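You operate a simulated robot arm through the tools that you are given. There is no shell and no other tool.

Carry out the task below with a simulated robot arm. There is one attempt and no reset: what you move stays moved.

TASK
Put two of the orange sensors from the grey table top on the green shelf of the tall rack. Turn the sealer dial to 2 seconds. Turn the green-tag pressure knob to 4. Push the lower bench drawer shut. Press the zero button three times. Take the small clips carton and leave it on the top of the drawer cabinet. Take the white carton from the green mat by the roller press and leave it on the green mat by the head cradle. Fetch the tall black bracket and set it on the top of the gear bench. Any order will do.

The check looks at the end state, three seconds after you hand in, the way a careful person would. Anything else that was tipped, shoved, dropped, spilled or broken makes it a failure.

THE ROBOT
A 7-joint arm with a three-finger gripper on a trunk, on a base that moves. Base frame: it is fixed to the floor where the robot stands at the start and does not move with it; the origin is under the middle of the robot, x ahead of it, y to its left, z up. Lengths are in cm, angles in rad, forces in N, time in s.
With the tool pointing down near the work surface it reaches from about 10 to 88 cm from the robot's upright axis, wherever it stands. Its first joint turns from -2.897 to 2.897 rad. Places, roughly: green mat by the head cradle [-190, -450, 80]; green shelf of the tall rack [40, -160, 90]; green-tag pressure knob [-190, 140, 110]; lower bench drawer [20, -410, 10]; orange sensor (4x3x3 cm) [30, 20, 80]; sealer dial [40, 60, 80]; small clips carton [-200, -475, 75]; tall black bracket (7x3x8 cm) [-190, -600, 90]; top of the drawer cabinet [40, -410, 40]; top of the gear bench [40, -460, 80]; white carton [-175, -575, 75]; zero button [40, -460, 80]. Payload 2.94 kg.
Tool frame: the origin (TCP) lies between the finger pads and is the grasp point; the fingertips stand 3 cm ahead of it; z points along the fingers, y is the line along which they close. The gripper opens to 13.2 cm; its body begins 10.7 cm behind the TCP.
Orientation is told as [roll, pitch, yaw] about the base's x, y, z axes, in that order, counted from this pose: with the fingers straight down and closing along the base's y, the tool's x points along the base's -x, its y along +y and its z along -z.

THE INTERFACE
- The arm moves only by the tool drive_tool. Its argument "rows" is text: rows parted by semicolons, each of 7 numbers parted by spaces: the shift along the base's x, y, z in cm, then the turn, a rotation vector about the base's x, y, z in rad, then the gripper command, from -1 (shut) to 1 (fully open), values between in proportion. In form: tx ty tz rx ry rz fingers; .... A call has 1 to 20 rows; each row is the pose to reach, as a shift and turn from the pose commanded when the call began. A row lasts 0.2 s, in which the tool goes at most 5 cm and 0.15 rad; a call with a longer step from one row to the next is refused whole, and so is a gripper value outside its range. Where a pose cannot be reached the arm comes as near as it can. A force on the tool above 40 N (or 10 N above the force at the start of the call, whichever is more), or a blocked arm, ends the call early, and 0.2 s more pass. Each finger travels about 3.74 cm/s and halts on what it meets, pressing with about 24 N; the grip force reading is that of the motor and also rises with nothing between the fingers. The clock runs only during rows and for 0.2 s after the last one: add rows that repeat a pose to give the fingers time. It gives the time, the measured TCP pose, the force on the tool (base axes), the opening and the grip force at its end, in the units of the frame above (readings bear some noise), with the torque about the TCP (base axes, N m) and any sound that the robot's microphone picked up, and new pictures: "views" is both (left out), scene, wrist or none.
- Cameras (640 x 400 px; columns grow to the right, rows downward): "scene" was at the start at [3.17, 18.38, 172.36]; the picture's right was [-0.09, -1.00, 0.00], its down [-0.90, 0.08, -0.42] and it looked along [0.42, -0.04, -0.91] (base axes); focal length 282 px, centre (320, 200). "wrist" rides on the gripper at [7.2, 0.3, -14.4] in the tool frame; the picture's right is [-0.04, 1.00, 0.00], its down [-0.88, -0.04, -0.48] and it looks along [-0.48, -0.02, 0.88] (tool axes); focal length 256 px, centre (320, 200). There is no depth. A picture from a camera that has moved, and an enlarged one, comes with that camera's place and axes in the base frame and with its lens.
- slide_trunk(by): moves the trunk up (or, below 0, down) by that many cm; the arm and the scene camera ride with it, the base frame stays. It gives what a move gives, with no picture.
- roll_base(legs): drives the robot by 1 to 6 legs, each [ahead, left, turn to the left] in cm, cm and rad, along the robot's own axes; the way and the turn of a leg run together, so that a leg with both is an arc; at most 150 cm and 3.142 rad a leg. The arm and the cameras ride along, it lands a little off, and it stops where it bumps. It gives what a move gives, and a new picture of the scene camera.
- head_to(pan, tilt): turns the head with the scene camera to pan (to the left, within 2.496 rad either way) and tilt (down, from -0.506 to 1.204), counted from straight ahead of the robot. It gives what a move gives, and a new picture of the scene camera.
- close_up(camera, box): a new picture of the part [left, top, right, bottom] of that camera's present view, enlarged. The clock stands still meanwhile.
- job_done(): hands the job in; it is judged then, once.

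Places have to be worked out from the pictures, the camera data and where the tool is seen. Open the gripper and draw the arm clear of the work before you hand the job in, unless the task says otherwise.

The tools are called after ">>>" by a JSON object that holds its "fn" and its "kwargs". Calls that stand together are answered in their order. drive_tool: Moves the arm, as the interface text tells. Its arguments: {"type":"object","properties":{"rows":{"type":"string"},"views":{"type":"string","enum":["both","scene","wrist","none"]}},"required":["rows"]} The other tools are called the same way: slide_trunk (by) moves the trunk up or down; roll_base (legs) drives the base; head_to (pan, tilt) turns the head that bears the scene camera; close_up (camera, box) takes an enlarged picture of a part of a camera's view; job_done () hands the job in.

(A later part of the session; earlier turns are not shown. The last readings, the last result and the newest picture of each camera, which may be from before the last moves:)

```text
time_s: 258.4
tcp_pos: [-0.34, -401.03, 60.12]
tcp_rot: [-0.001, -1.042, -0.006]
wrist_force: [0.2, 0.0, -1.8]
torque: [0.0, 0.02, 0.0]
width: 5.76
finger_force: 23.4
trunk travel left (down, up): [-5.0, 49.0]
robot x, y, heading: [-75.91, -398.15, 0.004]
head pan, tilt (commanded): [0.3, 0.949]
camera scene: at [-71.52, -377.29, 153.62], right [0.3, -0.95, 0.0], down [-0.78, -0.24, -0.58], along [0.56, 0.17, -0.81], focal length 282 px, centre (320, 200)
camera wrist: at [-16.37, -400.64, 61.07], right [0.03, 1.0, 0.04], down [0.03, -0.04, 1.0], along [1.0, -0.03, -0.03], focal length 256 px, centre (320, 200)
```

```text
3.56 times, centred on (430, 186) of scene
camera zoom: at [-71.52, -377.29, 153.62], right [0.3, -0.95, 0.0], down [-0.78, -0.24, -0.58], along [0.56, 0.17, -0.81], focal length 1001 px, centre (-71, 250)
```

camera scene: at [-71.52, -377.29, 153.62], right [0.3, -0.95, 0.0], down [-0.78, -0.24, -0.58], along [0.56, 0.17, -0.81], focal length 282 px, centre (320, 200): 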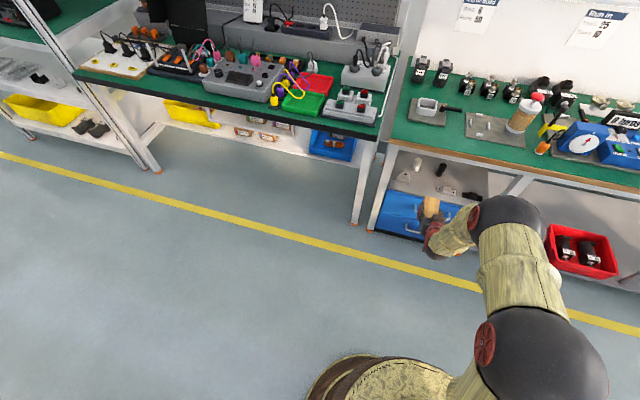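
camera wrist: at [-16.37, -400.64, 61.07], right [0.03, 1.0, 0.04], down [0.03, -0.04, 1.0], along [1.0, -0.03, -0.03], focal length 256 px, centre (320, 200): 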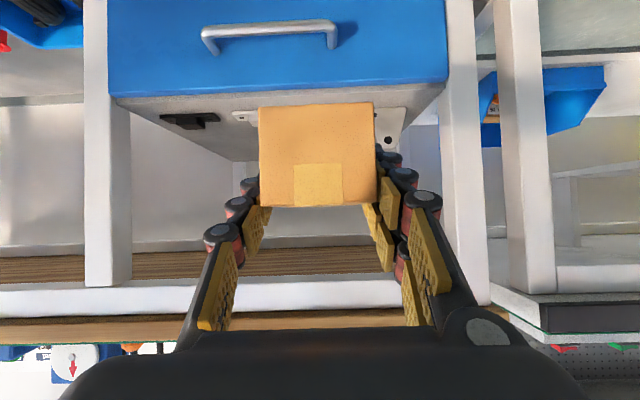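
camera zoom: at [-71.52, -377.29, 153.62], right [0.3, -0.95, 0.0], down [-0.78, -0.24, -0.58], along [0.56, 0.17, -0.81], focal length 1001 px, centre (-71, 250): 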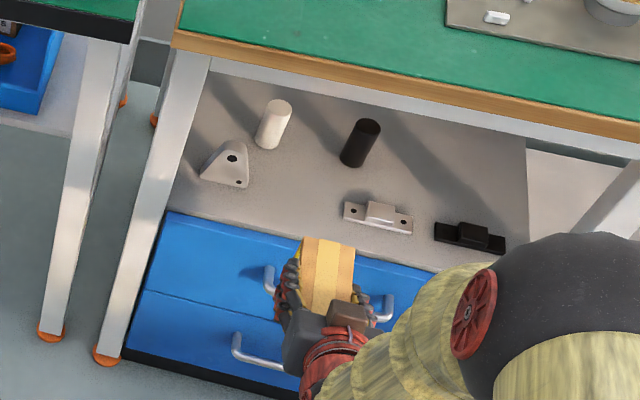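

The gap between the wedge and the white bracket is y≈-393.9 to -406.8, cabinet top z≈44.6, front edge x≈20.6. The fingers are bulky, so I'll set the carton down with its rear slightly overhanging, then push it in with closed fingers. First lower and centre, then drive in.

>>> {"fn": "slide_trunk", "kwargs": {"by": -5}}

>>> {"fn": "drive_tool", "kwargs": {"rows": "0 0.3 -1 0 0 0 -1; 0 0.6 -2 0 0 0.003 -1; 0 0.6 -2.8 0 0 0.006 -1; 0 0.6 -2.8 0 0 0.006 -1", "views": "wrist"}}

>>> {"fn": "roll_base", "kwargs": {"legs": [[12, 0, 0]]}}

>>> {"fn": "drive_tool", "kwargs": {"rows": "0 0 0 0 0 0 -1", "views": "both"}}

```text
time_s: 259.4
tcp_pos: [-0.37, -400.99, 55.14]
tcp_rot: [0.0, -1.042, -0.005]
wrist_force: [0.9, 0.5, -2.1]
torque: [0.02, 0.03, 0.0]
width: 5.74
finger_force: 23.6
trunk travel left (down, up): [0.0, 54.0]
robot x, y, heading: [-75.84, -398.03, 0.003]
head pan, tilt (commanded): [0.3, 0.949]
```

```text
time_s: 260.4
tcp_pos: [-0.36, -400.34, 52.44]
tcp_rot: [0.0, -1.042, -0.001]
wrist_force: [0.2, -0.8, -1.5]
torque: [-0.02, 0.05, 0.0]
width: 5.74
finger_force: 24.4
trunk travel left (down, up): [0.0, 54.0]
robot x, y, heading: [-75.31, -398.27, 0.0]
head pan, tilt (commanded): [0.3, 0.949]
camera wrist: at [-16.37, -400.06, 53.29], right [0.02, 1.0, 0.04], down [0.03, -0.04, 1.0], along [1.0, -0.02, -0.03], focal length 256 px, centre (320, 200)
```

wrist: 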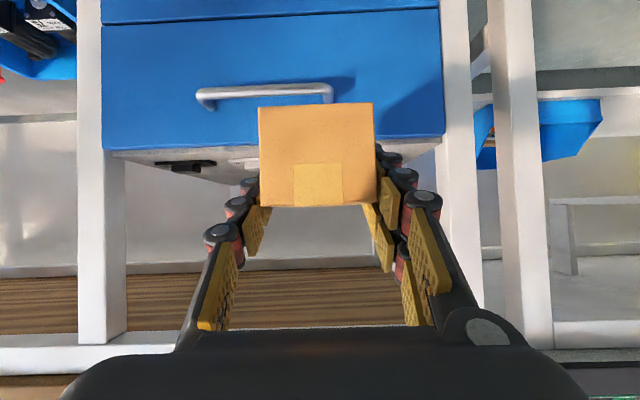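

```text
time_s: 261.6
tcp_pos: [11.57, -400.39, 52.4]
tcp_rot: [0.0, -1.042, 0.0]
wrist_force: [-0.4, -0.2, -1.6]
torque: [0.01, 0.04, 0.0]
width: 5.71
finger_force: 23.9
trunk travel left (down, up): [0.0, 54.0]
robot x, y, heading: [-63.48, -398.26, 0.0]
head pan, tilt (commanded): [0.3, 0.949]
camera scene: at [-59.57, -377.28, 148.62], right [0.3, -0.96, 0.0], down [-0.78, -0.24, -0.58], along [0.56, 0.17, -0.81], focal length 282 px, centre (320, 200)
```

scene: 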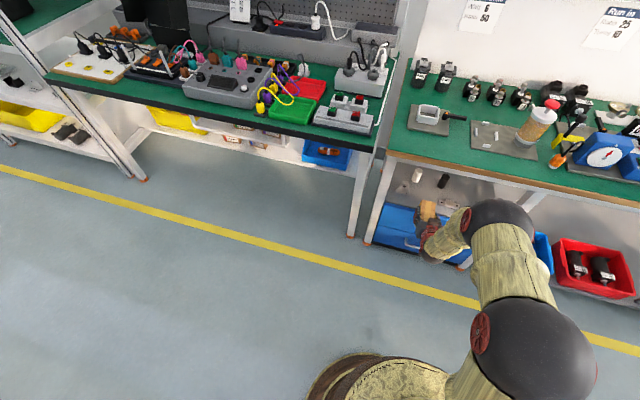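

```text
time_s: 262.0
tcp_pos: [11.62, -400.35, 52.19]
tcp_rot: [0.0, -1.041, -0.001]
wrist_force: [0.4, -0.2, -2.5]
torque: [0.0, 0.01, 0.01]
width: 5.73
finger_force: 24.1
trunk travel left (down, up): [0.0, 54.0]
robot x, y, heading: [-63.14, -398.49, 0.004]
head pan, tilt (commanded): [0.3, 0.949]
camera scene: at [-59.54, -377.28, 148.62], right [0.3, -0.96, 0.0], down [-0.78, -0.24, -0.58], along [0.56, 0.17, -0.81], focal length 282 px, centre (320, 200)
camera wrist: at [-4.44, -400.1, 53.28], right [0.02, 1.0, 0.04], down [0.03, -0.04, 1.0], along [1.0, -0.02, -0.03], focal length 256 px, centre (320, 200)
```

scene: 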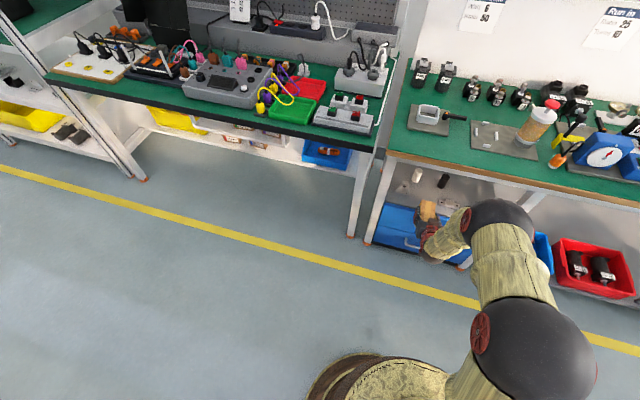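
wrist: 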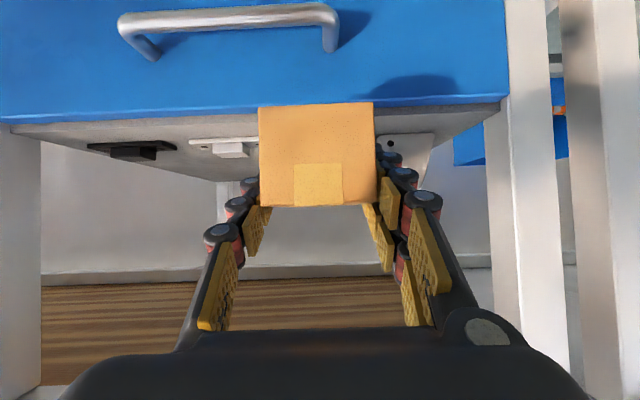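

The carton heads centrally between bracket and wedge. I drive in 9.5 cm more.

>>> {"fn": "roll_base", "kwargs": {"legs": [[9.5, 0, 0]]}}

>>> {"fn": "drive_tool", "kwargs": {"rows": "0 0 0 0 0 0 -1", "views": "wrist"}}

>>> {"fn": "close_up", "kwargs": {"camera": "scene", "box": [350, 130, 530, 242]}}

```text
time_s: 263.1
tcp_pos: [21.12, -400.34, 52.23]
tcp_rot: [0.0, -1.042, 0.003]
wrist_force: [0.5, -0.7, -2.4]
torque: [0.02, 0.05, 0.0]
width: 5.75
finger_force: 23.9
trunk travel left (down, up): [0.0, 54.0]
robot x, y, heading: [-54.05, -398.61, 0.005]
head pan, tilt (commanded): [0.3, 0.949]
camera scene: at [-50.02, -377.27, 148.62], right [0.3, -0.95, 0.0], down [-0.78, -0.24, -0.58], along [0.56, 0.17, -0.81], focal length 282 px, centre (320, 200)
```

scene: 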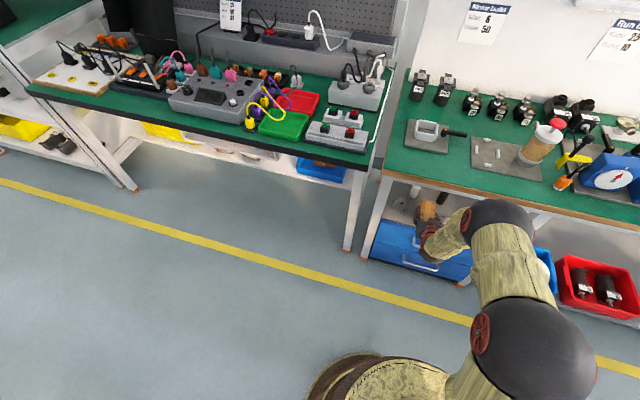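

```text
time_s: 263.5
tcp_pos: [21.15, -400.25, 52.23]
tcp_rot: [-0.003, -1.042, 0.0]
wrist_force: [0.6, -0.3, -1.4]
torque: [0.0, -0.02, -0.01]
width: 5.72
finger_force: 23.9
trunk travel left (down, up): [0.0, 54.0]
robot x, y, heading: [-54.09, -397.78, 0.007]
head pan, tilt (commanded): [0.3, 0.949]
camera wrist: at [5.13, -400.04, 53.27], right [0.02, 1.0, 0.04], down [0.03, -0.04, 1.0], along [1.0, -0.02, -0.03], focal length 256 px, centre (320, 200)
```

wrist: 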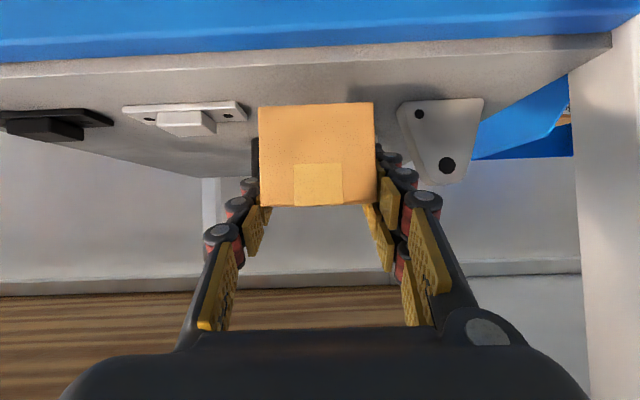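

```text
3.56 times, centred on (440, 186) of scene
camera zoom: at [-49.99, -377.27, 148.62], right [0.3, -0.95, 0.0], down [-0.78, -0.24, -0.58], along [0.56, 0.17, -0.81], focal length 1001 px, centre (-107, 250)
```

zoom: 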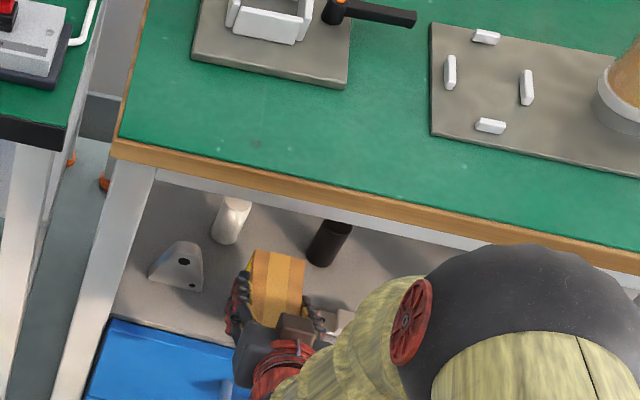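

Centred in the gap with its rear end overhanging ~2.5–3 cm. I lower gently until contact.

>>> {"fn": "drive_tool", "kwargs": {"rows": "0 0 -1 0 0 0 -1; 0 0 -2 0 0 0 -1; 0 0 -2.6 0 0 0 -1; 0 0 -2.9 0 0 0 -1; 0 0 -3.2 0 0 0 -1; 0 0 -3.2 0 0 0 -1", "views": "wrist"}}

```text
time_s: 264.9
tcp_pos: [21.14, -400.28, 49.17]
tcp_rot: [0.001, -1.041, 0.001]
wrist_force: [0.6, -0.4, -1.4]
torque: [0.0, 0.07, 0.0]
width: 5.76
finger_force: 24.0
trunk travel left (down, up): [0.0, 54.0]
robot x, y, heading: [-54.2, -398.05, 0.001]
head pan, tilt (commanded): [0.3, 0.949]
camera wrist: at [5.21, -399.97, 50.08], right [0.02, 1.0, 0.04], down [0.03, -0.04, 1.0], along [1.0, -0.02, -0.03], focal length 256 px, centre (320, 200)
```

wrist: 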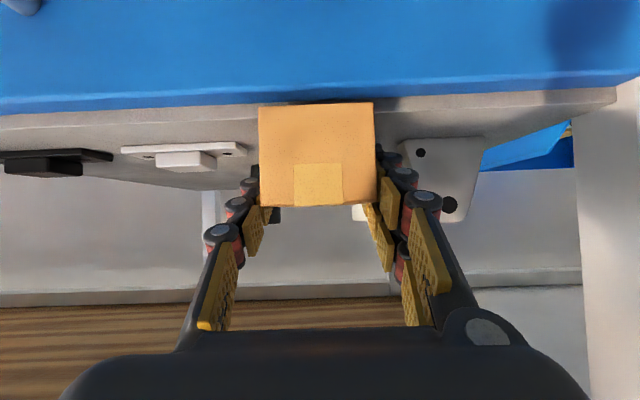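

No contact yet; I go down in 0.25 cm steps.

>>> {"fn": "drive_tool", "kwargs": {"rows": "0 0 -0.25 0 0 0 -1; 0 0 -0.5 0 0 0 -1; 0 0 -0.5 0 0 0 -1", "views": "none"}}

>>> {"fn": "drive_tool", "kwargs": {"rows": "0 0 -0.2 0 0 0 -1; 0 0 -0.4 0 0 0 -1; 0 0 -0.4 0 0 0 -1", "views": "wrist"}}

```text
time_s: 265.7
tcp_pos: [21.3, -400.37, 48.85]
tcp_rot: [0.0, -1.048, 0.002]
wrist_force: [-3.1, 0.6, 14.4]
torque: [0.08, -0.01, 0.02]
width: 5.74
finger_force: 23.7
trunk travel left (down, up): [0.0, 54.0]
robot x, y, heading: [-54.2, -398.14, 0.0]
head pan, tilt (commanded): [0.3, 0.949]
```

```text
time_s: 266.5
tcp_pos: [21.24, -400.24, 48.52]
tcp_rot: [-0.001, -1.047, 0.001]
wrist_force: [1.0, 1.5, 21.1]
torque: [0.07, -0.57, 0.04]
width: 5.76
finger_force: 24.4
trunk travel left (down, up): [0.0, 54.0]
robot x, y, heading: [-54.33, -398.21, 0.001]
head pan, tilt (commanded): [0.3, 0.949]
camera wrist: at [5.26, -400.02, 49.43], right [0.02, 1.0, 0.04], down [0.03, -0.04, 1.0], along [1.0, -0.02, -0.03], focal length 256 px, centre (320, 200)
```

wrist: 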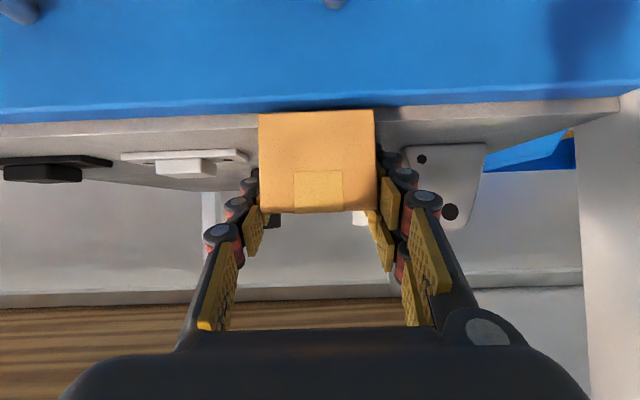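

Contact made (14–21 N). I ease up slightly, open to about 8 cm, and withdraw straight back.

>>> {"fn": "drive_tool", "kwargs": {"rows": "0 0 0.2 0 0 0 -1; 0 0 0.3 0 0 0 -0.05; 0 0 0.3 0 0 0 0.1; 0 0 0.3 0 0 0 0.2; 0 0 0.3 0 0 0 0.2", "views": "wrist"}}

>>> {"fn": "drive_tool", "kwargs": {"rows": "-1.5 0 0.3 0 0 0 0.2; -4 0 0.6 0 0 0 0.2; -7 0 1 0 0 0 0.2; -10 0 1 0 0 0 0.2; -10 0 1 0 0 0 0.2", "views": "both"}}

```text
time_s: 267.7
tcp_pos: [21.18, -400.3, 48.49]
tcp_rot: [0.0, -1.041, 0.001]
wrist_force: [-0.4, 0.1, -0.4]
torque: [0.03, -0.02, 0.02]
width: 7.93
finger_force: 0.1
trunk travel left (down, up): [0.0, 54.0]
robot x, y, heading: [-54.03, -398.41, 0.003]
head pan, tilt (commanded): [0.3, 0.949]
camera wrist: at [5.09, -399.99, 49.49], right [0.02, 1.0, 0.04], down [0.03, -0.04, 1.0], along [1.0, -0.02, -0.03], focal length 256 px, centre (320, 200)
```

wrist: 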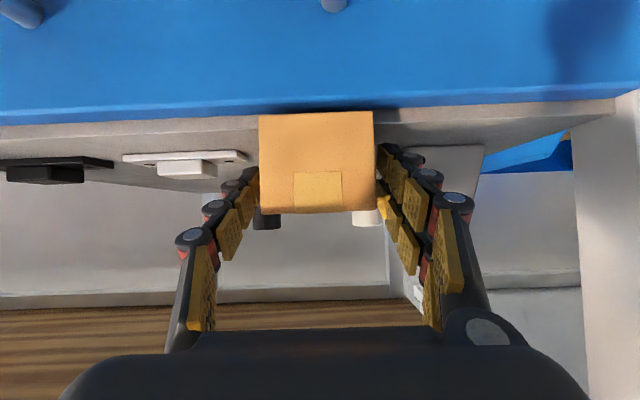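

```text
time_s: 268.9
tcp_pos: [11.2, -400.32, 49.74]
tcp_rot: [0.002, -1.042, 0.002]
wrist_force: [1.3, 0.4, -0.4]
torque: [0.01, -0.01, 0.04]
width: 7.89
finger_force: 0.1
trunk travel left (down, up): [0.0, 54.0]
robot x, y, heading: [-54.0, -398.49, 0.003]
head pan, tilt (commanded): [0.3, 0.949]
camera scene: at [-50.01, -377.27, 148.62], right [0.3, -0.95, 0.0], down [-0.78, -0.24, -0.58], along [0.56, 0.17, -0.81], focal length 282 px, centre (320, 200)
camera wrist: at [-4.85, -399.99, 50.64], right [0.02, 1.0, 0.04], down [0.03, -0.04, 1.0], along [1.0, -0.02, -0.03], focal length 256 px, centre (320, 200)
```

scene: 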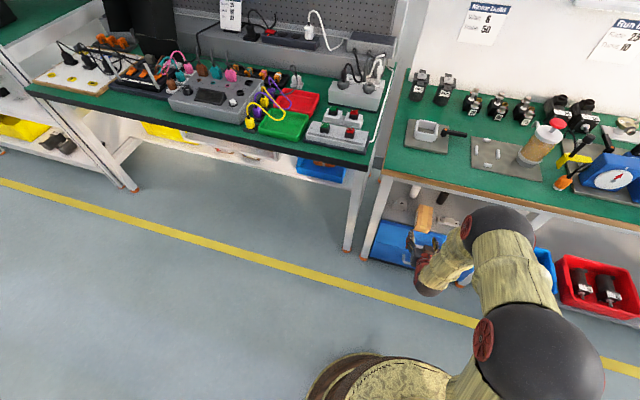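
wrist: 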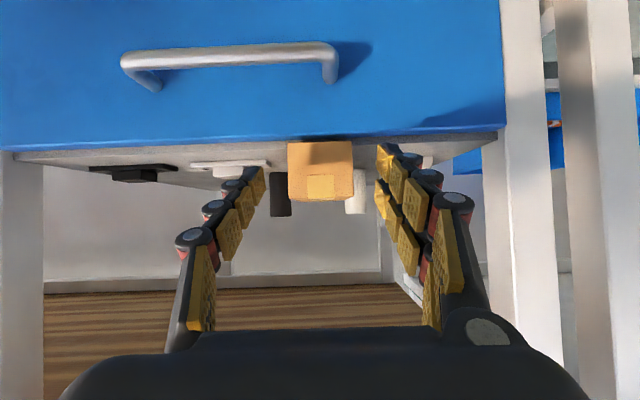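

The carton stands stably with its rear ~2.4 cm over the edge. I close the fingers and gently push it in about 3.3 cm.

>>> {"fn": "drive_tool", "kwargs": {"rows": "0 -0.3 0.4 0 0 0 0; 0 -0.7 0.8 0 0 0 -0.5; 0 -0.7 0.8 0 0 0 -1; 0 -0.7 0.8 0 0 0 -1; 0 -0.7 0.8 0 0 0 -1; 0 -0.7 0.8 0 0 0 -1; 0 -0.7 0.8 0 0 0 -1", "views": "wrist"}}

>>> {"fn": "drive_tool", "kwargs": {"rows": "0.7 0 0 0 0 0 -1; 1.4 0 0 0 0 0 -1; 2.1 0 0 0 0 0 -1; 2.8 0 0 0 0 0 -1; 3.3 0 0 0 0 0 -1; 3.8 0 0 0 0 0 -1; 4.3 0 0 0 0 0 -1; 4.8 0 0 0 0 0 -1; 4.8 0 0 0 0 0 -1", "views": "wrist"}}

```text
time_s: 270.5
tcp_pos: [11.2, -400.93, 50.42]
tcp_rot: [0.0, -1.041, 0.0]
wrist_force: [-0.8, 0.8, 0.7]
torque: [-0.03, -0.02, -0.02]
width: 0.01
finger_force: 24.1
trunk travel left (down, up): [0.0, 54.0]
robot x, y, heading: [-54.0, -398.38, -0.004]
head pan, tilt (commanded): [0.3, 0.949]
camera wrist: at [-4.83, -400.68, 51.38], right [0.02, 1.0, 0.04], down [0.03, -0.04, 1.0], along [1.0, -0.02, -0.03], focal length 256 px, centre (320, 200)
```

wrist: 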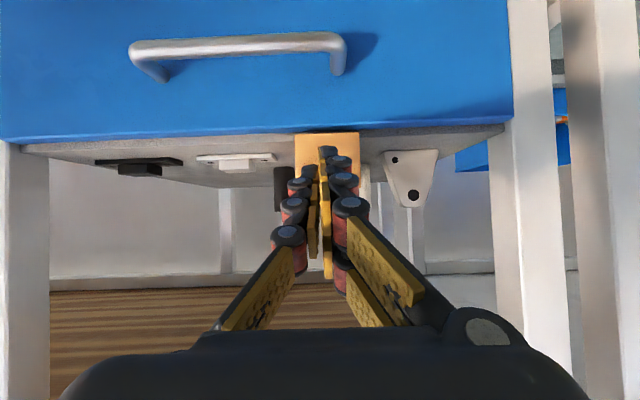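

```text
time_s: 272.5
tcp_pos: [16.0, -401.17, 50.23]
tcp_rot: [0.001, -1.042, 0.0]
wrist_force: [0.1, 0.2, 0.8]
torque: [0.0, -0.01, -0.02]
width: 0.0
finger_force: 24.0
trunk travel left (down, up): [0.0, 54.0]
robot x, y, heading: [-54.13, -398.08, 0.002]
head pan, tilt (commanded): [0.3, 0.949]
camera wrist: at [-0.09, -400.79, 51.28], right [0.02, 1.0, 0.04], down [0.03, -0.04, 1.0], along [1.0, -0.02, -0.03], focal length 256 px, centre (320, 200)
```

wrist: 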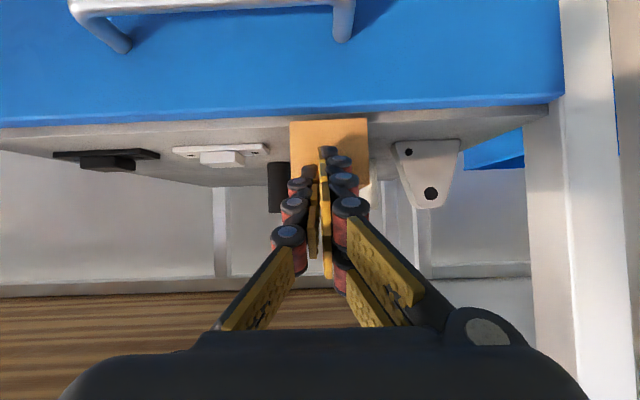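

Contact is about to begin. I continue 3 cm further in small steps.

>>> {"fn": "drive_tool", "kwargs": {"rows": "0.4 0 0 0 0 0 -1; 0.8 0 0 0 0 0 -1; 1.2 0 0 0 0 0 -1; 1.6 0 0 0 0 0 -1; 2 0 0 0 0 0 -1; 2.4 0 0 0 0 0 -1; 2.4 0 0 0 0 0 -1", "views": "wrist"}}

>>> {"fn": "close_up", "kwargs": {"camera": "wrist", "box": [220, 70, 460, 220]}}

>>> {"fn": "close_up", "kwargs": {"camera": "scene", "box": [350, 130, 530, 242]}}

```text
time_s: 274.1
tcp_pos: [18.46, -401.03, 50.3]
tcp_rot: [0.0, -1.041, 0.003]
wrist_force: [-0.8, 0.3, 0.9]
torque: [0.01, -0.05, 0.0]
width: 0.01
finger_force: 24.3
trunk travel left (down, up): [0.0, 54.0]
robot x, y, heading: [-54.05, -398.74, 0.002]
head pan, tilt (commanded): [0.3, 0.949]
camera wrist: at [2.38, -400.77, 51.26], right [0.02, 1.0, 0.04], down [0.03, -0.04, 1.0], along [1.0, -0.02, -0.03], focal length 256 px, centre (320, 200)
```

wrist: 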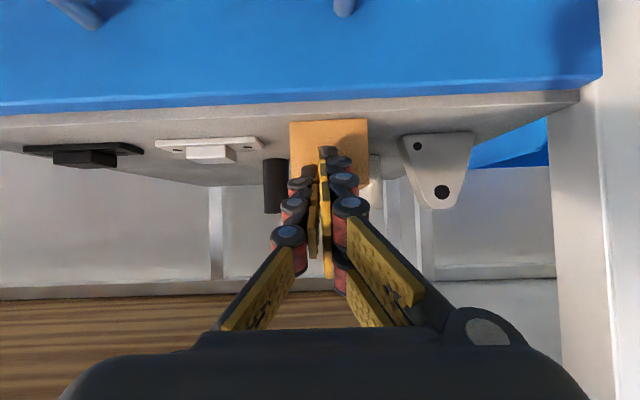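

```text
2.67 times, centred on (340, 145) of wrist
camera zoom: at [2.38, -400.77, 51.26], right [0.02, 1.0, 0.04], down [0.03, -0.04, 1.0], along [1.0, -0.02, -0.03], focal length 683 px, centre (267, 347)
```

zoom: 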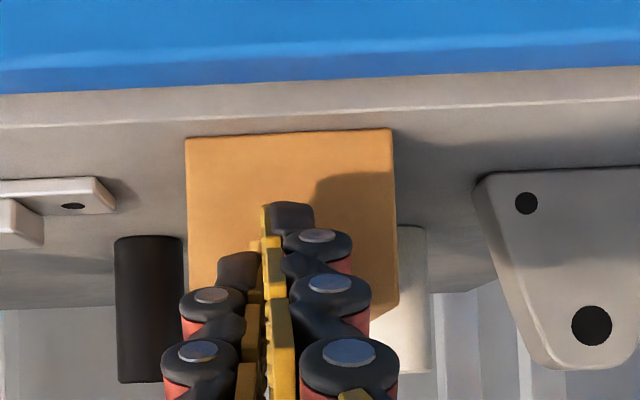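

```text
3.56 times, centred on (440, 186) of scene
camera zoom: at [-50.02, -377.27, 148.62], right [0.3, -0.95, 0.0], down [-0.78, -0.24, -0.58], along [0.56, 0.17, -0.81], focal length 1001 px, centre (-107, 250)
```

zoom: 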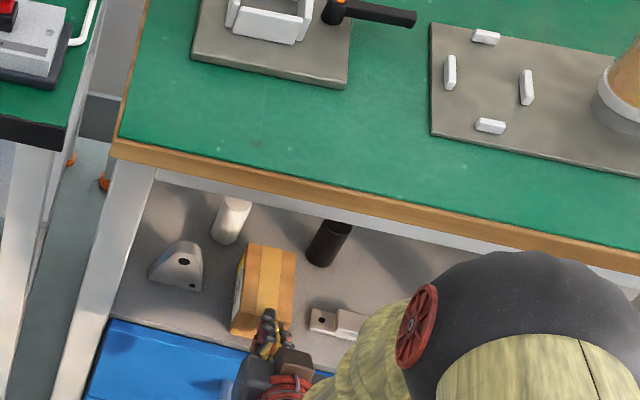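

The carton is now fully on the cabinet top, about 0.7 cm inside the edge. I push 1 cm more for margin, then withdraw.

>>> {"fn": "drive_tool", "kwargs": {"rows": "0.4 0 0 0 0 0 -1; 0.8 0 0 0 0 0 -1; 1.1 0 0 0 0 0 -1; 1.1 0 0 0 0 0 -1; -2 0 0 0 0 0 -1; -6 0 0.5 0 0 0 -1; -10 0 1 0 0 0 -1; -10 0 1 0 0 0 -1", "views": "both"}}

>>> {"fn": "close_up", "kwargs": {"camera": "scene", "box": [350, 130, 530, 242]}}

```text
time_s: 275.9
tcp_pos: [8.25, -401.08, 51.23]
tcp_rot: [-0.001, -1.042, 0.001]
wrist_force: [0.0, 0.3, -0.4]
torque: [0.0, 0.01, 0.0]
width: 0.01
finger_force: 23.9
trunk travel left (down, up): [0.0, 54.0]
robot x, y, heading: [-54.45, -398.38, 0.0]
head pan, tilt (commanded): [0.3, 0.949]
camera scene: at [-50.01, -377.27, 148.62], right [0.3, -0.95, 0.0], down [-0.78, -0.24, -0.58], along [0.56, 0.17, -0.81], focal length 282 px, centre (320, 200)
camera wrist: at [-7.84, -400.7, 52.23], right [0.02, 1.0, 0.04], down [0.03, -0.04, 1.0], along [1.0, -0.02, -0.03], focal length 256 px, centre (320, 200)
```

scene: 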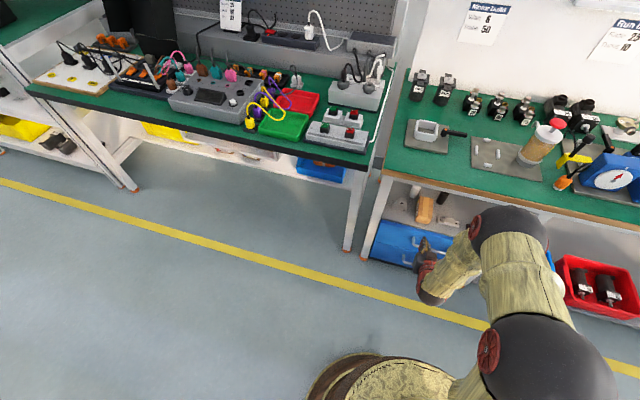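
wrist: 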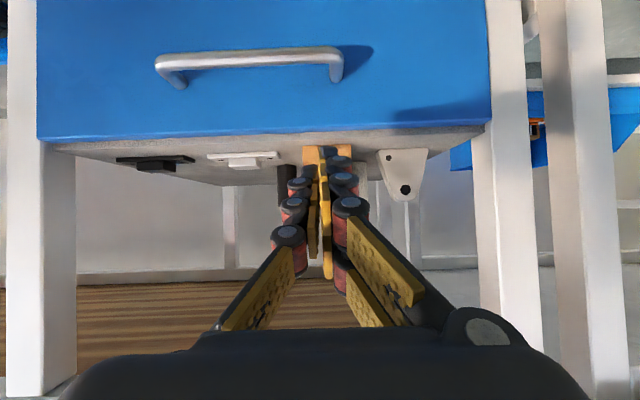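

```text
3.56 times, centred on (440, 186) of scene
camera zoom: at [-50.01, -377.27, 148.62], right [0.3, -0.95, 0.0], down [-0.78, -0.24, -0.58], along [0.56, 0.17, -0.81], focal length 1001 px, centre (-107, 250)
```

zoom: 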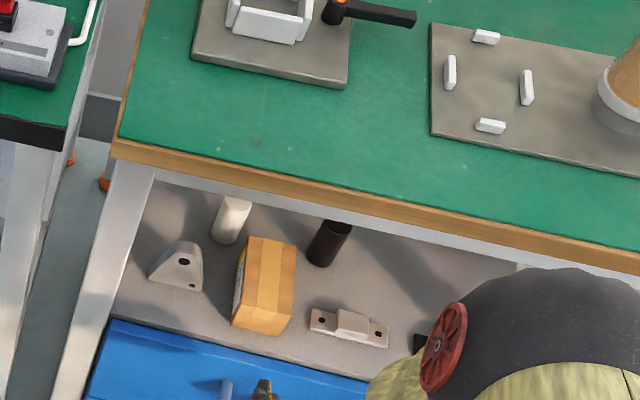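

The Clips carton rests on the cabinet top, well inside and clear of the other parts. I back away and then un-pitch the tool along the reverse of the path that worked.

>>> {"fn": "roll_base", "kwargs": {"legs": [[-32, 0, 0]]}}

>>> {"fn": "drive_tool", "kwargs": {"rows": "3 1 2 0 0 0 -1; 7 2 4 0 0 0 -1; 11 3 6 0 0 0 -1; 13 3 6 0 0 0 -1; 12 3 8 0 0.1 0 -1; 11 3 10 0 0.22 0 -1; 10 3 12 0 0.35 0 -1; 8.5 3 15 0 0.49 0 -1; 7 3 18 0 0.63 0 -1; 5 3 21 0 0.77 0 -1; 2 3 24 0 0.9 0 -1; -1 3 27 0 1 0 -1; -4 3 29 0 1.042 0 -1; -8 3 31 0 1.042 0 -1; -12 3 33 0 1.042 0 -1; -12 3 33 0 1.042 0 -1", "views": "scene"}}

```text
time_s: 278.1
tcp_pos: [-23.99, -400.89, 51.26]
tcp_rot: [-0.001, -1.042, 0.004]
wrist_force: [-0.2, -0.2, 0.0]
torque: [0.02, -0.01, 0.0]
width: 0.0
finger_force: 24.3
trunk travel left (down, up): [0.0, 54.0]
robot x, y, heading: [-86.53, -398.04, 0.006]
head pan, tilt (commanded): [0.3, 0.949]
camera scene: at [-82.24, -377.34, 148.62], right [0.3, -0.95, 0.0], down [-0.78, -0.24, -0.58], along [0.56, 0.17, -0.81], focal length 282 px, centre (320, 200)
```

scene: 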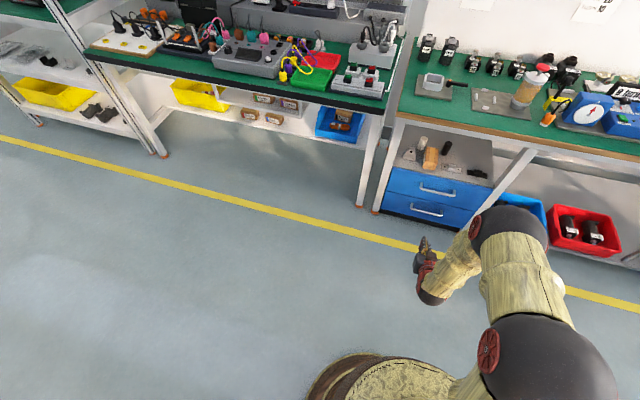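

```text
time_s: 281.5
tcp_pos: [-35.86, -398.06, 84.26]
tcp_rot: [0.001, 0.001, 0.002]
wrist_force: [-0.6, 0.1, 0.0]
torque: [0.0, -0.02, 0.01]
width: 0.01
finger_force: 23.5
trunk travel left (down, up): [0.0, 54.0]
robot x, y, heading: [-86.41, -398.58, 0.003]
head pan, tilt (commanded): [0.3, 0.949]
camera scene: at [-82.32, -377.34, 148.62], right [0.3, -0.95, 0.0], down [-0.78, -0.24, -0.58], along [0.56, 0.17, -0.81], focal length 282 px, centre (320, 200)
```

scene: 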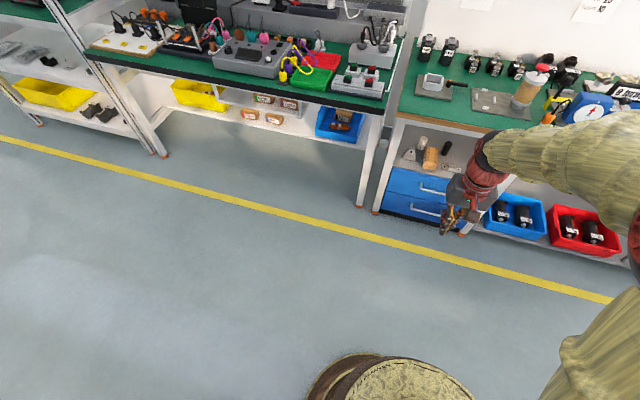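

The tool is vertical again. I raise the trunk and go for the white carton and the bracket, first to about y=-520 to look at a cable I noticed on the floor.

>>> {"fn": "slide_trunk", "kwargs": {"by": 25}}

>>> {"fn": "roll_base", "kwargs": {"legs": [[0, -110, 0], [0, 0, 3.138]]}}

>>> {"fn": "head_to", "kwargs": {"pan": 0.6, "tilt": 0.75}}

```text
time_s: 284.0
tcp_pos: [-35.69, -397.97, 109.25]
tcp_rot: [0.001, 0.001, 0.001]
wrist_force: [0.4, -0.1, 0.8]
torque: [0.04, 0.01, 0.0]
width: 0.0
finger_force: 24.3
trunk travel left (down, up): [-25.0, 29.0]
robot x, y, heading: [-86.58, -398.36, 0.002]
head pan, tilt (commanded): [0.3, 0.949]
```

```text
time_s: 297.1
tcp_pos: [-136.56, -509.84, 109.36]
tcp_rot: [0.001, 0.0, -3.11]
wrist_force: [1.1, -0.2, -0.2]
torque: [0.0, 0.01, -0.01]
width: 0.0
finger_force: 24.2
trunk travel left (down, up): [-25.0, 29.0]
robot x, y, heading: [-86.51, -507.69, -3.105]
head pan, tilt (commanded): [0.3, 0.949]
camera scene: at [-89.14, -529.17, 173.62], right [-0.33, 0.94, 0.0], down [0.77, 0.27, -0.58], along [-0.55, -0.19, -0.81], focal length 282 px, centre (320, 200)
```

scene: 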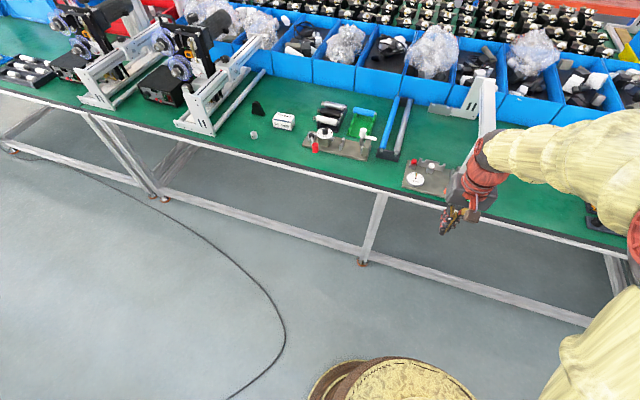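

```text
time_s: 297.9
tcp_pos: [-136.39, -509.8, 109.14]
tcp_rot: [0.002, 0.0, -3.108]
wrist_force: [0.3, 0.9, 0.0]
torque: [-0.03, 0.01, 0.02]
width: 0.0
finger_force: 23.8
trunk travel left (down, up): [-25.0, 29.0]
robot x, y, heading: [-86.1, -507.82, -3.108]
head pan, tilt (commanded): [0.6, 0.75]
camera scene: at [-88.95, -531.69, 175.17], right [-0.59, 0.81, 0.0], down [0.55, 0.4, -0.73], along [-0.59, -0.43, -0.68], focal length 282 px, centre (320, 200)
```

scene: 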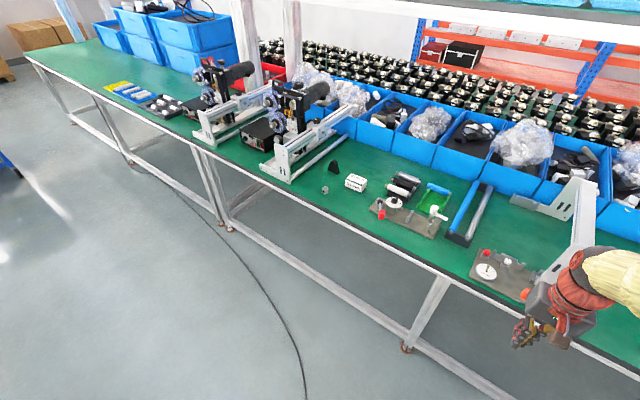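

The white carton is at about [-184, -580] and the bracket at about [-188, -595]; a cable lies on the floor near [-111, -557]. I'll stand at about [-133, -530], clear of the cable, and reach sideways. Strafe first, then ahead.

>>> {"fn": "roll_base", "kwargs": {"legs": [[0, 21, -0.035], [46, 0, 0]]}}

>>> {"fn": "head_to", "kwargs": {"pan": 0.75, "tilt": 0.95}}

>>> {"fn": "close_up", "kwargs": {"camera": "scene", "box": [160, 60, 480, 260]}}

```text
time_s: 301.8
tcp_pos: [-181.12, -529.01, 109.25]
tcp_rot: [0.001, 0.0, 3.136]
wrist_force: [0.0, 1.3, 1.0]
torque: [-0.03, 0.0, 0.02]
width: 0.0
finger_force: 23.7
trunk travel left (down, up): [-25.0, 29.0]
robot x, y, heading: [-130.79, -528.8, 3.138]
head pan, tilt (commanded): [0.6, 0.75]
camera scene: at [-134.44, -552.76, 175.17], right [-0.56, 0.83, 0.0], down [0.56, 0.38, -0.73], along [-0.6, -0.41, -0.68], focal length 282 px, centre (320, 200)
```

scene: 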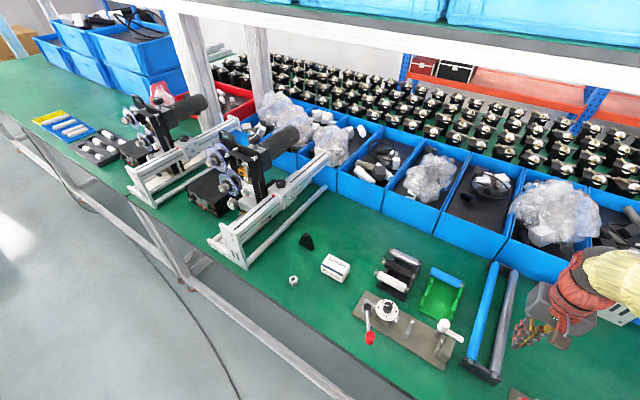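

```text
time_s: 302.6
tcp_pos: [-181.04, -529.08, 109.27]
tcp_rot: [0.0, 0.001, 3.137]
wrist_force: [-0.8, -0.1, 0.5]
torque: [0.02, 0.02, -0.01]
width: 0.01
finger_force: 24.1
trunk travel left (down, up): [-25.0, 29.0]
robot x, y, heading: [-130.68, -529.12, 3.134]
head pan, tilt (commanded): [0.75, 0.949]
camera scene: at [-132.88, -553.04, 173.63], right [-0.68, 0.73, 0.0], down [0.6, 0.55, -0.58], along [-0.43, -0.4, -0.81], focal length 282 px, centre (320, 200)
```

scene: 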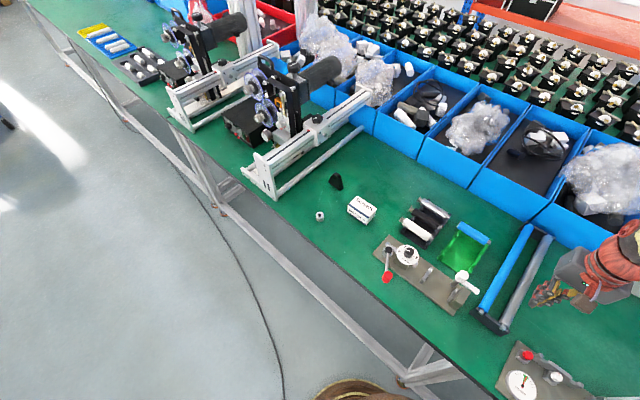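

```text
2.00 times, centred on (320, 160) of scene
camera zoom: at [-132.88, -553.04, 173.63], right [-0.68, 0.73, 0.0], down [0.6, 0.55, -0.58], along [-0.43, -0.4, -0.81], focal length 563 px, centre (320, 280)
```

zoom: 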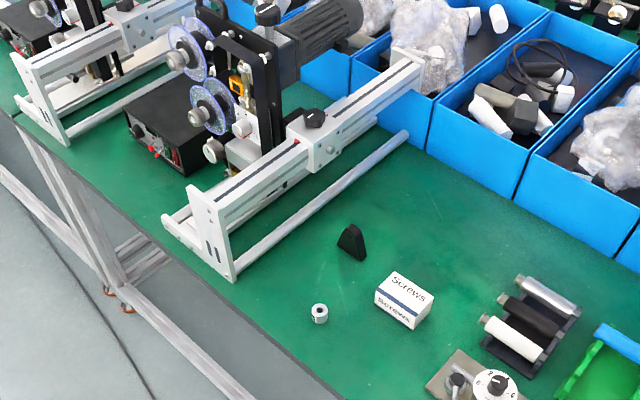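

I move the open hand over the white carton for a closer look.

>>> {"fn": "drive_tool", "kwargs": {"rows": "0 -4.5 1 0 0 0 -0.6; 0 -9 2 0 0 0 -0.2; 0 -13.5 2 0 0 0 0.2; 0 -18 2 0 0 0 0.6; 0 -22.5 2 0 0 0 1; -1 -27 2 0 0 0 1; -1 -31.5 2 0 0 0 1; -1 -36 2 0 0 0 1; -1 -40.5 2 0 0 0 1; -1 -45 2 0 0 0 1; -1 -48 2 0 0 0 1; -1 -48 2 0 0 0 1", "views": "both"}}

>>> {"fn": "close_up", "kwargs": {"camera": "wrist", "box": [200, 60, 520, 260]}}

```text
time_s: 305.2
tcp_pos: [-182.08, -577.1, 111.4]
tcp_rot: [0.002, 0.001, 3.136]
wrist_force: [0.0, -0.2, -1.1]
torque: [0.02, -0.01, -0.01]
width: 13.17
finger_force: 0.0
trunk travel left (down, up): [-25.0, 29.0]
robot x, y, heading: [-130.63, -529.23, 3.14]
head pan, tilt (commanded): [0.75, 0.949]
camera scene: at [-132.87, -553.08, 173.62], right [-0.68, 0.73, 0.0], down [0.6, 0.55, -0.58], along [-0.43, -0.4, -0.81], focal length 282 px, centre (320, 200)
camera wrist: at [-174.79, -577.51, 125.71], right [-0.05, -1.0, 0.0], down [-0.88, 0.04, 0.48], along [-0.47, 0.02, -0.88], focal length 256 px, centre (320, 200)
```

scene: 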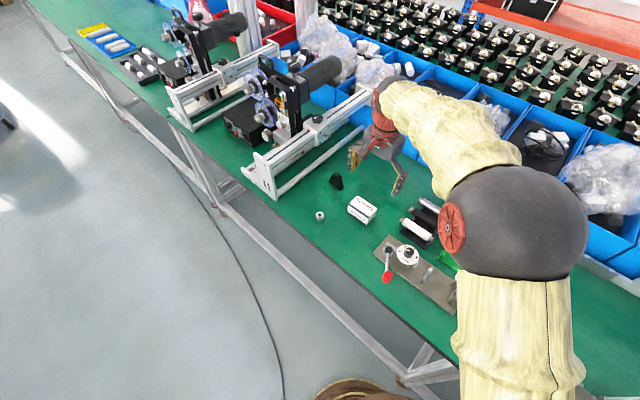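
wrist: 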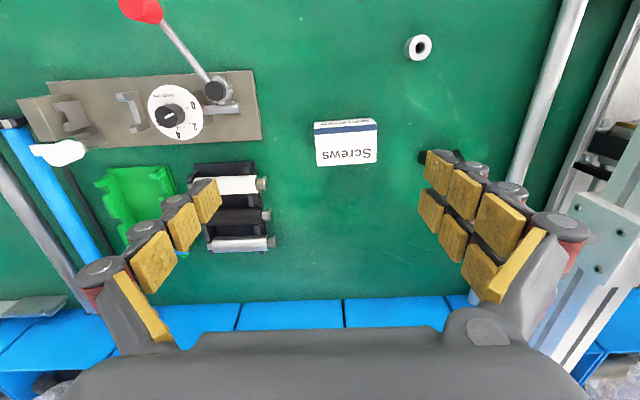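

```text
2.00 times, centred on (360, 160) of wrist
camera zoom: at [-174.79, -577.51, 125.71], right [-0.05, -1.0, 0.0], down [-0.88, 0.04, 0.48], along [-0.47, 0.02, -0.88], focal length 512 px, centre (240, 280)
```

zoom: 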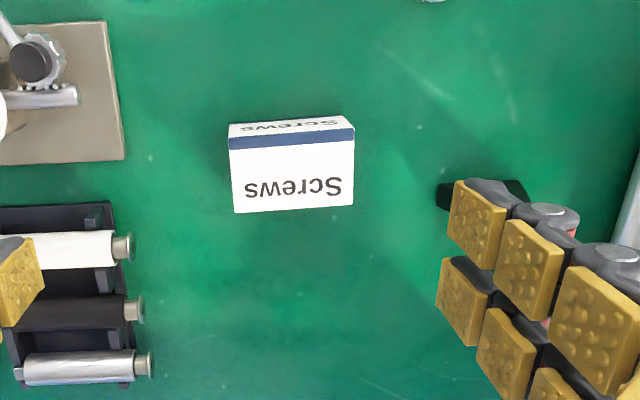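

The Screws carton is about 8.8 × 5.3 × 5.5 cm, centred near [-185.5, -581], top z≈89.5, practically square to the bench. I turn the tool +π/2 to grip across its 5.3 cm side and lower above it.

>>> {"fn": "drive_tool", "kwargs": {"rows": "-0.3 -0.4 -0.5 0 0 0.14 1; -0.6 -0.8 -1 0 0 0.28 1; -0.9 -1.2 -1.5 0 0 0.42 1; -1.2 -1.6 -2 0 0 0.56 1; -1.5 -2 -3 0 0 0.7 1; -1.8 -2.4 -4 0 0 0.84 1; -2.1 -2.8 -5 0 0 0.98 1; -2.4 -3.2 -6.5 0 0 1.12 1; -2.7 -3.5 -8 0 0 1.26 1; -3 -3.8 -10 0 0 1.4 1; -3.4 -3.9 -12 0 0 1.5 1; -3.4 -3.9 -14 0 0 1.571 1; -3.4 -3.9 -14 0 0 1.571 1", "views": "both"}}

>>> {"fn": "close_up", "kwargs": {"camera": "wrist", "box": [160, 40, 480, 240]}}

```text
time_s: 308.0
tcp_pos: [-185.36, -580.91, 97.23]
tcp_rot: [0.0, 0.001, -1.574]
wrist_force: [0.8, 0.9, 1.2]
torque: [-0.02, 0.02, -0.02]
width: 13.19
finger_force: 0.0
trunk travel left (down, up): [-25.0, 29.0]
robot x, y, heading: [-130.46, -528.79, 3.137]
head pan, tilt (commanded): [0.75, 0.949]
camera scene: at [-132.89, -553.09, 173.62], right [-0.68, 0.73, 0.0], down [0.6, 0.55, -0.58], along [-0.43, -0.4, -0.81], focal length 282 px, centre (320, 200)
camera wrist: at [-185.09, -573.7, 111.57], right [1.0, -0.05, 0.0], down [-0.04, -0.88, 0.48], along [-0.02, -0.47, -0.88], focal length 256 px, centre (320, 200)
```

scene: 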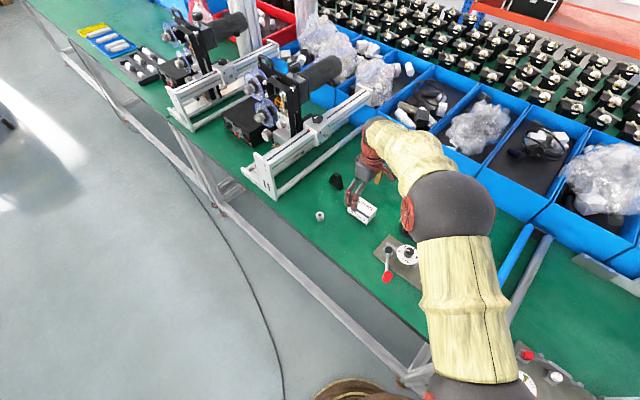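
wrist: 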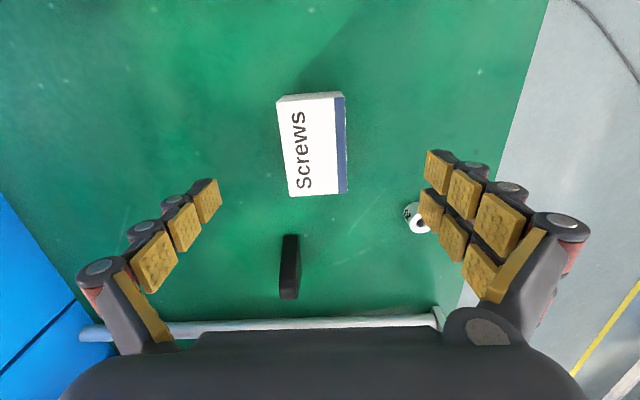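

```text
2.00 times, centred on (320, 140) of wrist
camera zoom: at [-185.09, -573.7, 111.57], right [1.0, -0.05, 0.0], down [-0.04, -0.88, 0.48], along [-0.02, -0.47, -0.88], focal length 512 px, centre (320, 320)
```

zoom: 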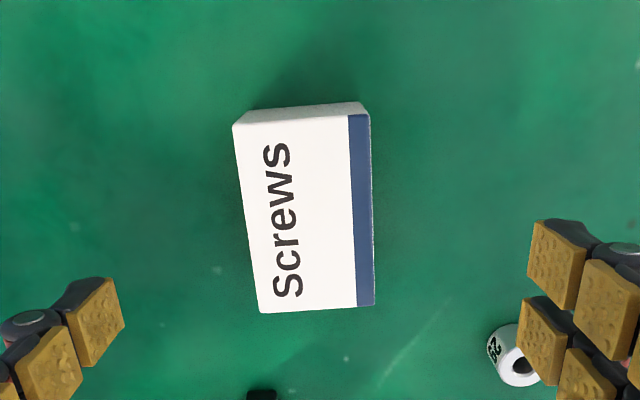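

I shift -0.85 cm in x, lower to TCP z≈89 and close on the carton.

>>> {"fn": "drive_tool", "kwargs": {"rows": "-0.4 0.2 -2.5 0 0 0 1; -0.85 0.4 -5 0 0 0 1; -0.85 0.4 -7.2 0 0 0 1; -0.85 0.4 -8.2 0 0 0 1; -0.85 0.4 -8.2 0 0 0 0.6; -0.85 0.4 -8.2 0 0 0 0.2; -0.85 0.4 -8.2 0 0 0 -0.2; -0.85 0.4 -8.2 0 0 0 -0.6; -0.85 0.4 -8.2 0 0 0 -1; -0.85 0.4 -8.2 0 0 0 -1; -0.85 0.4 -8.2 0 0 0 -1; -0.85 0.4 -8.2 0 0 0 -1", "views": "wrist"}}

```text
time_s: 310.6
tcp_pos: [-186.4, -580.48, 89.02]
tcp_rot: [0.001, -0.001, -1.576]
wrist_force: [2.3, -0.4, 0.9]
torque: [0.04, -0.06, 0.02]
width: 5.76
finger_force: 24.1
trunk travel left (down, up): [-25.0, 29.0]
robot x, y, heading: [-130.46, -528.78, 3.137]
head pan, tilt (commanded): [0.75, 0.949]
camera wrist: at [-186.08, -573.39, 103.36], right [1.0, -0.05, 0.0], down [-0.04, -0.88, 0.48], along [-0.02, -0.47, -0.88], focal length 256 px, centre (320, 200)
```

wrist: 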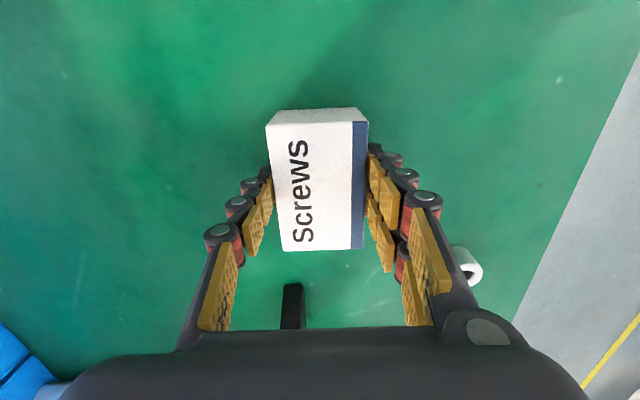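

Gripped at 5.76 cm. I lift it well up and bring the arm back in front of the robot.

>>> {"fn": "drive_tool", "kwargs": {"rows": "0 0 2 0 0 0 -1; 0 0 6 0 0 0 -1; 0 0 10 0 0 0 -1; 0 0 14 0 0 0 -1; 0 0 18 0 0 0 -1; 0 0 22 0 0 0 -1; 0.5 4.5 23 0 0 0 -1; 1 9 23 0 0 0 -1; 1.5 13.5 23 0 0 0 -1; 2 18 23 0 0 0 -1; 2.5 22.5 23 0 0 0 -1; 3 27 23 0 0 0 -1; 4 31.5 23 0 0 0 -1; 5 36 23 0 0 0 -1; 6 40.5 23 0 0 0 -1; 7 45 23 0 0 0 -1; 8 49 23 0 0 0 -1; 8 49 23 0 0 0 -1", "views": "both"}}

```text
time_s: 314.4
tcp_pos: [-178.46, -531.38, 112.18]
tcp_rot: [0.002, -0.002, -1.575]
wrist_force: [0.7, -0.4, -1.9]
torque: [-0.03, 0.02, -0.04]
width: 5.71
finger_force: 24.0
trunk travel left (down, up): [-25.0, 29.0]
robot x, y, heading: [-130.68, -528.91, 3.137]
head pan, tilt (commanded): [0.75, 0.949]
camera scene: at [-132.87, -553.03, 173.62], right [-0.68, 0.73, 0.0], down [0.6, 0.55, -0.58], along [-0.43, -0.4, -0.81], focal length 282 px, centre (320, 200)
camera wrist: at [-178.13, -524.28, 126.55], right [1.0, -0.05, 0.0], down [-0.04, -0.88, 0.48], along [-0.02, -0.47, -0.88], focal length 256 px, centre (320, 200)
```

scene: 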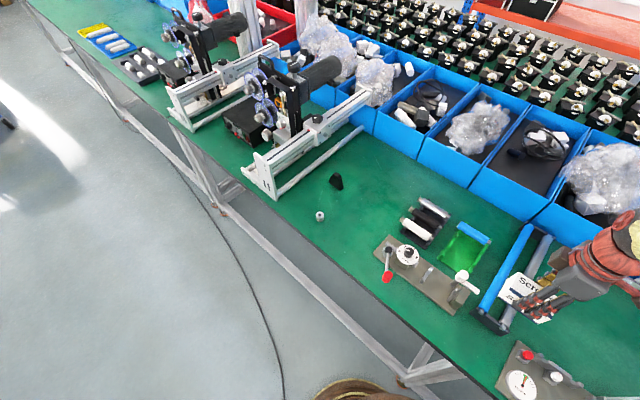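
wrist: 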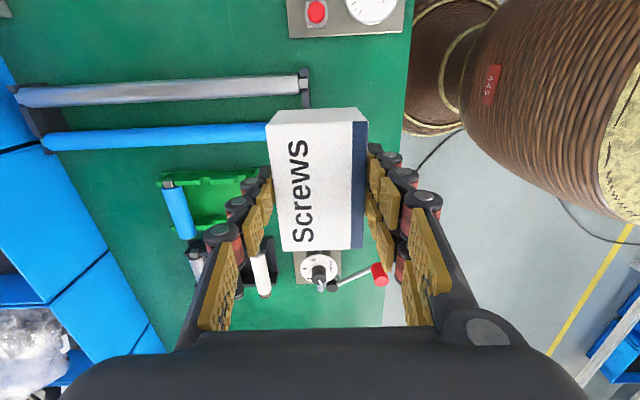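

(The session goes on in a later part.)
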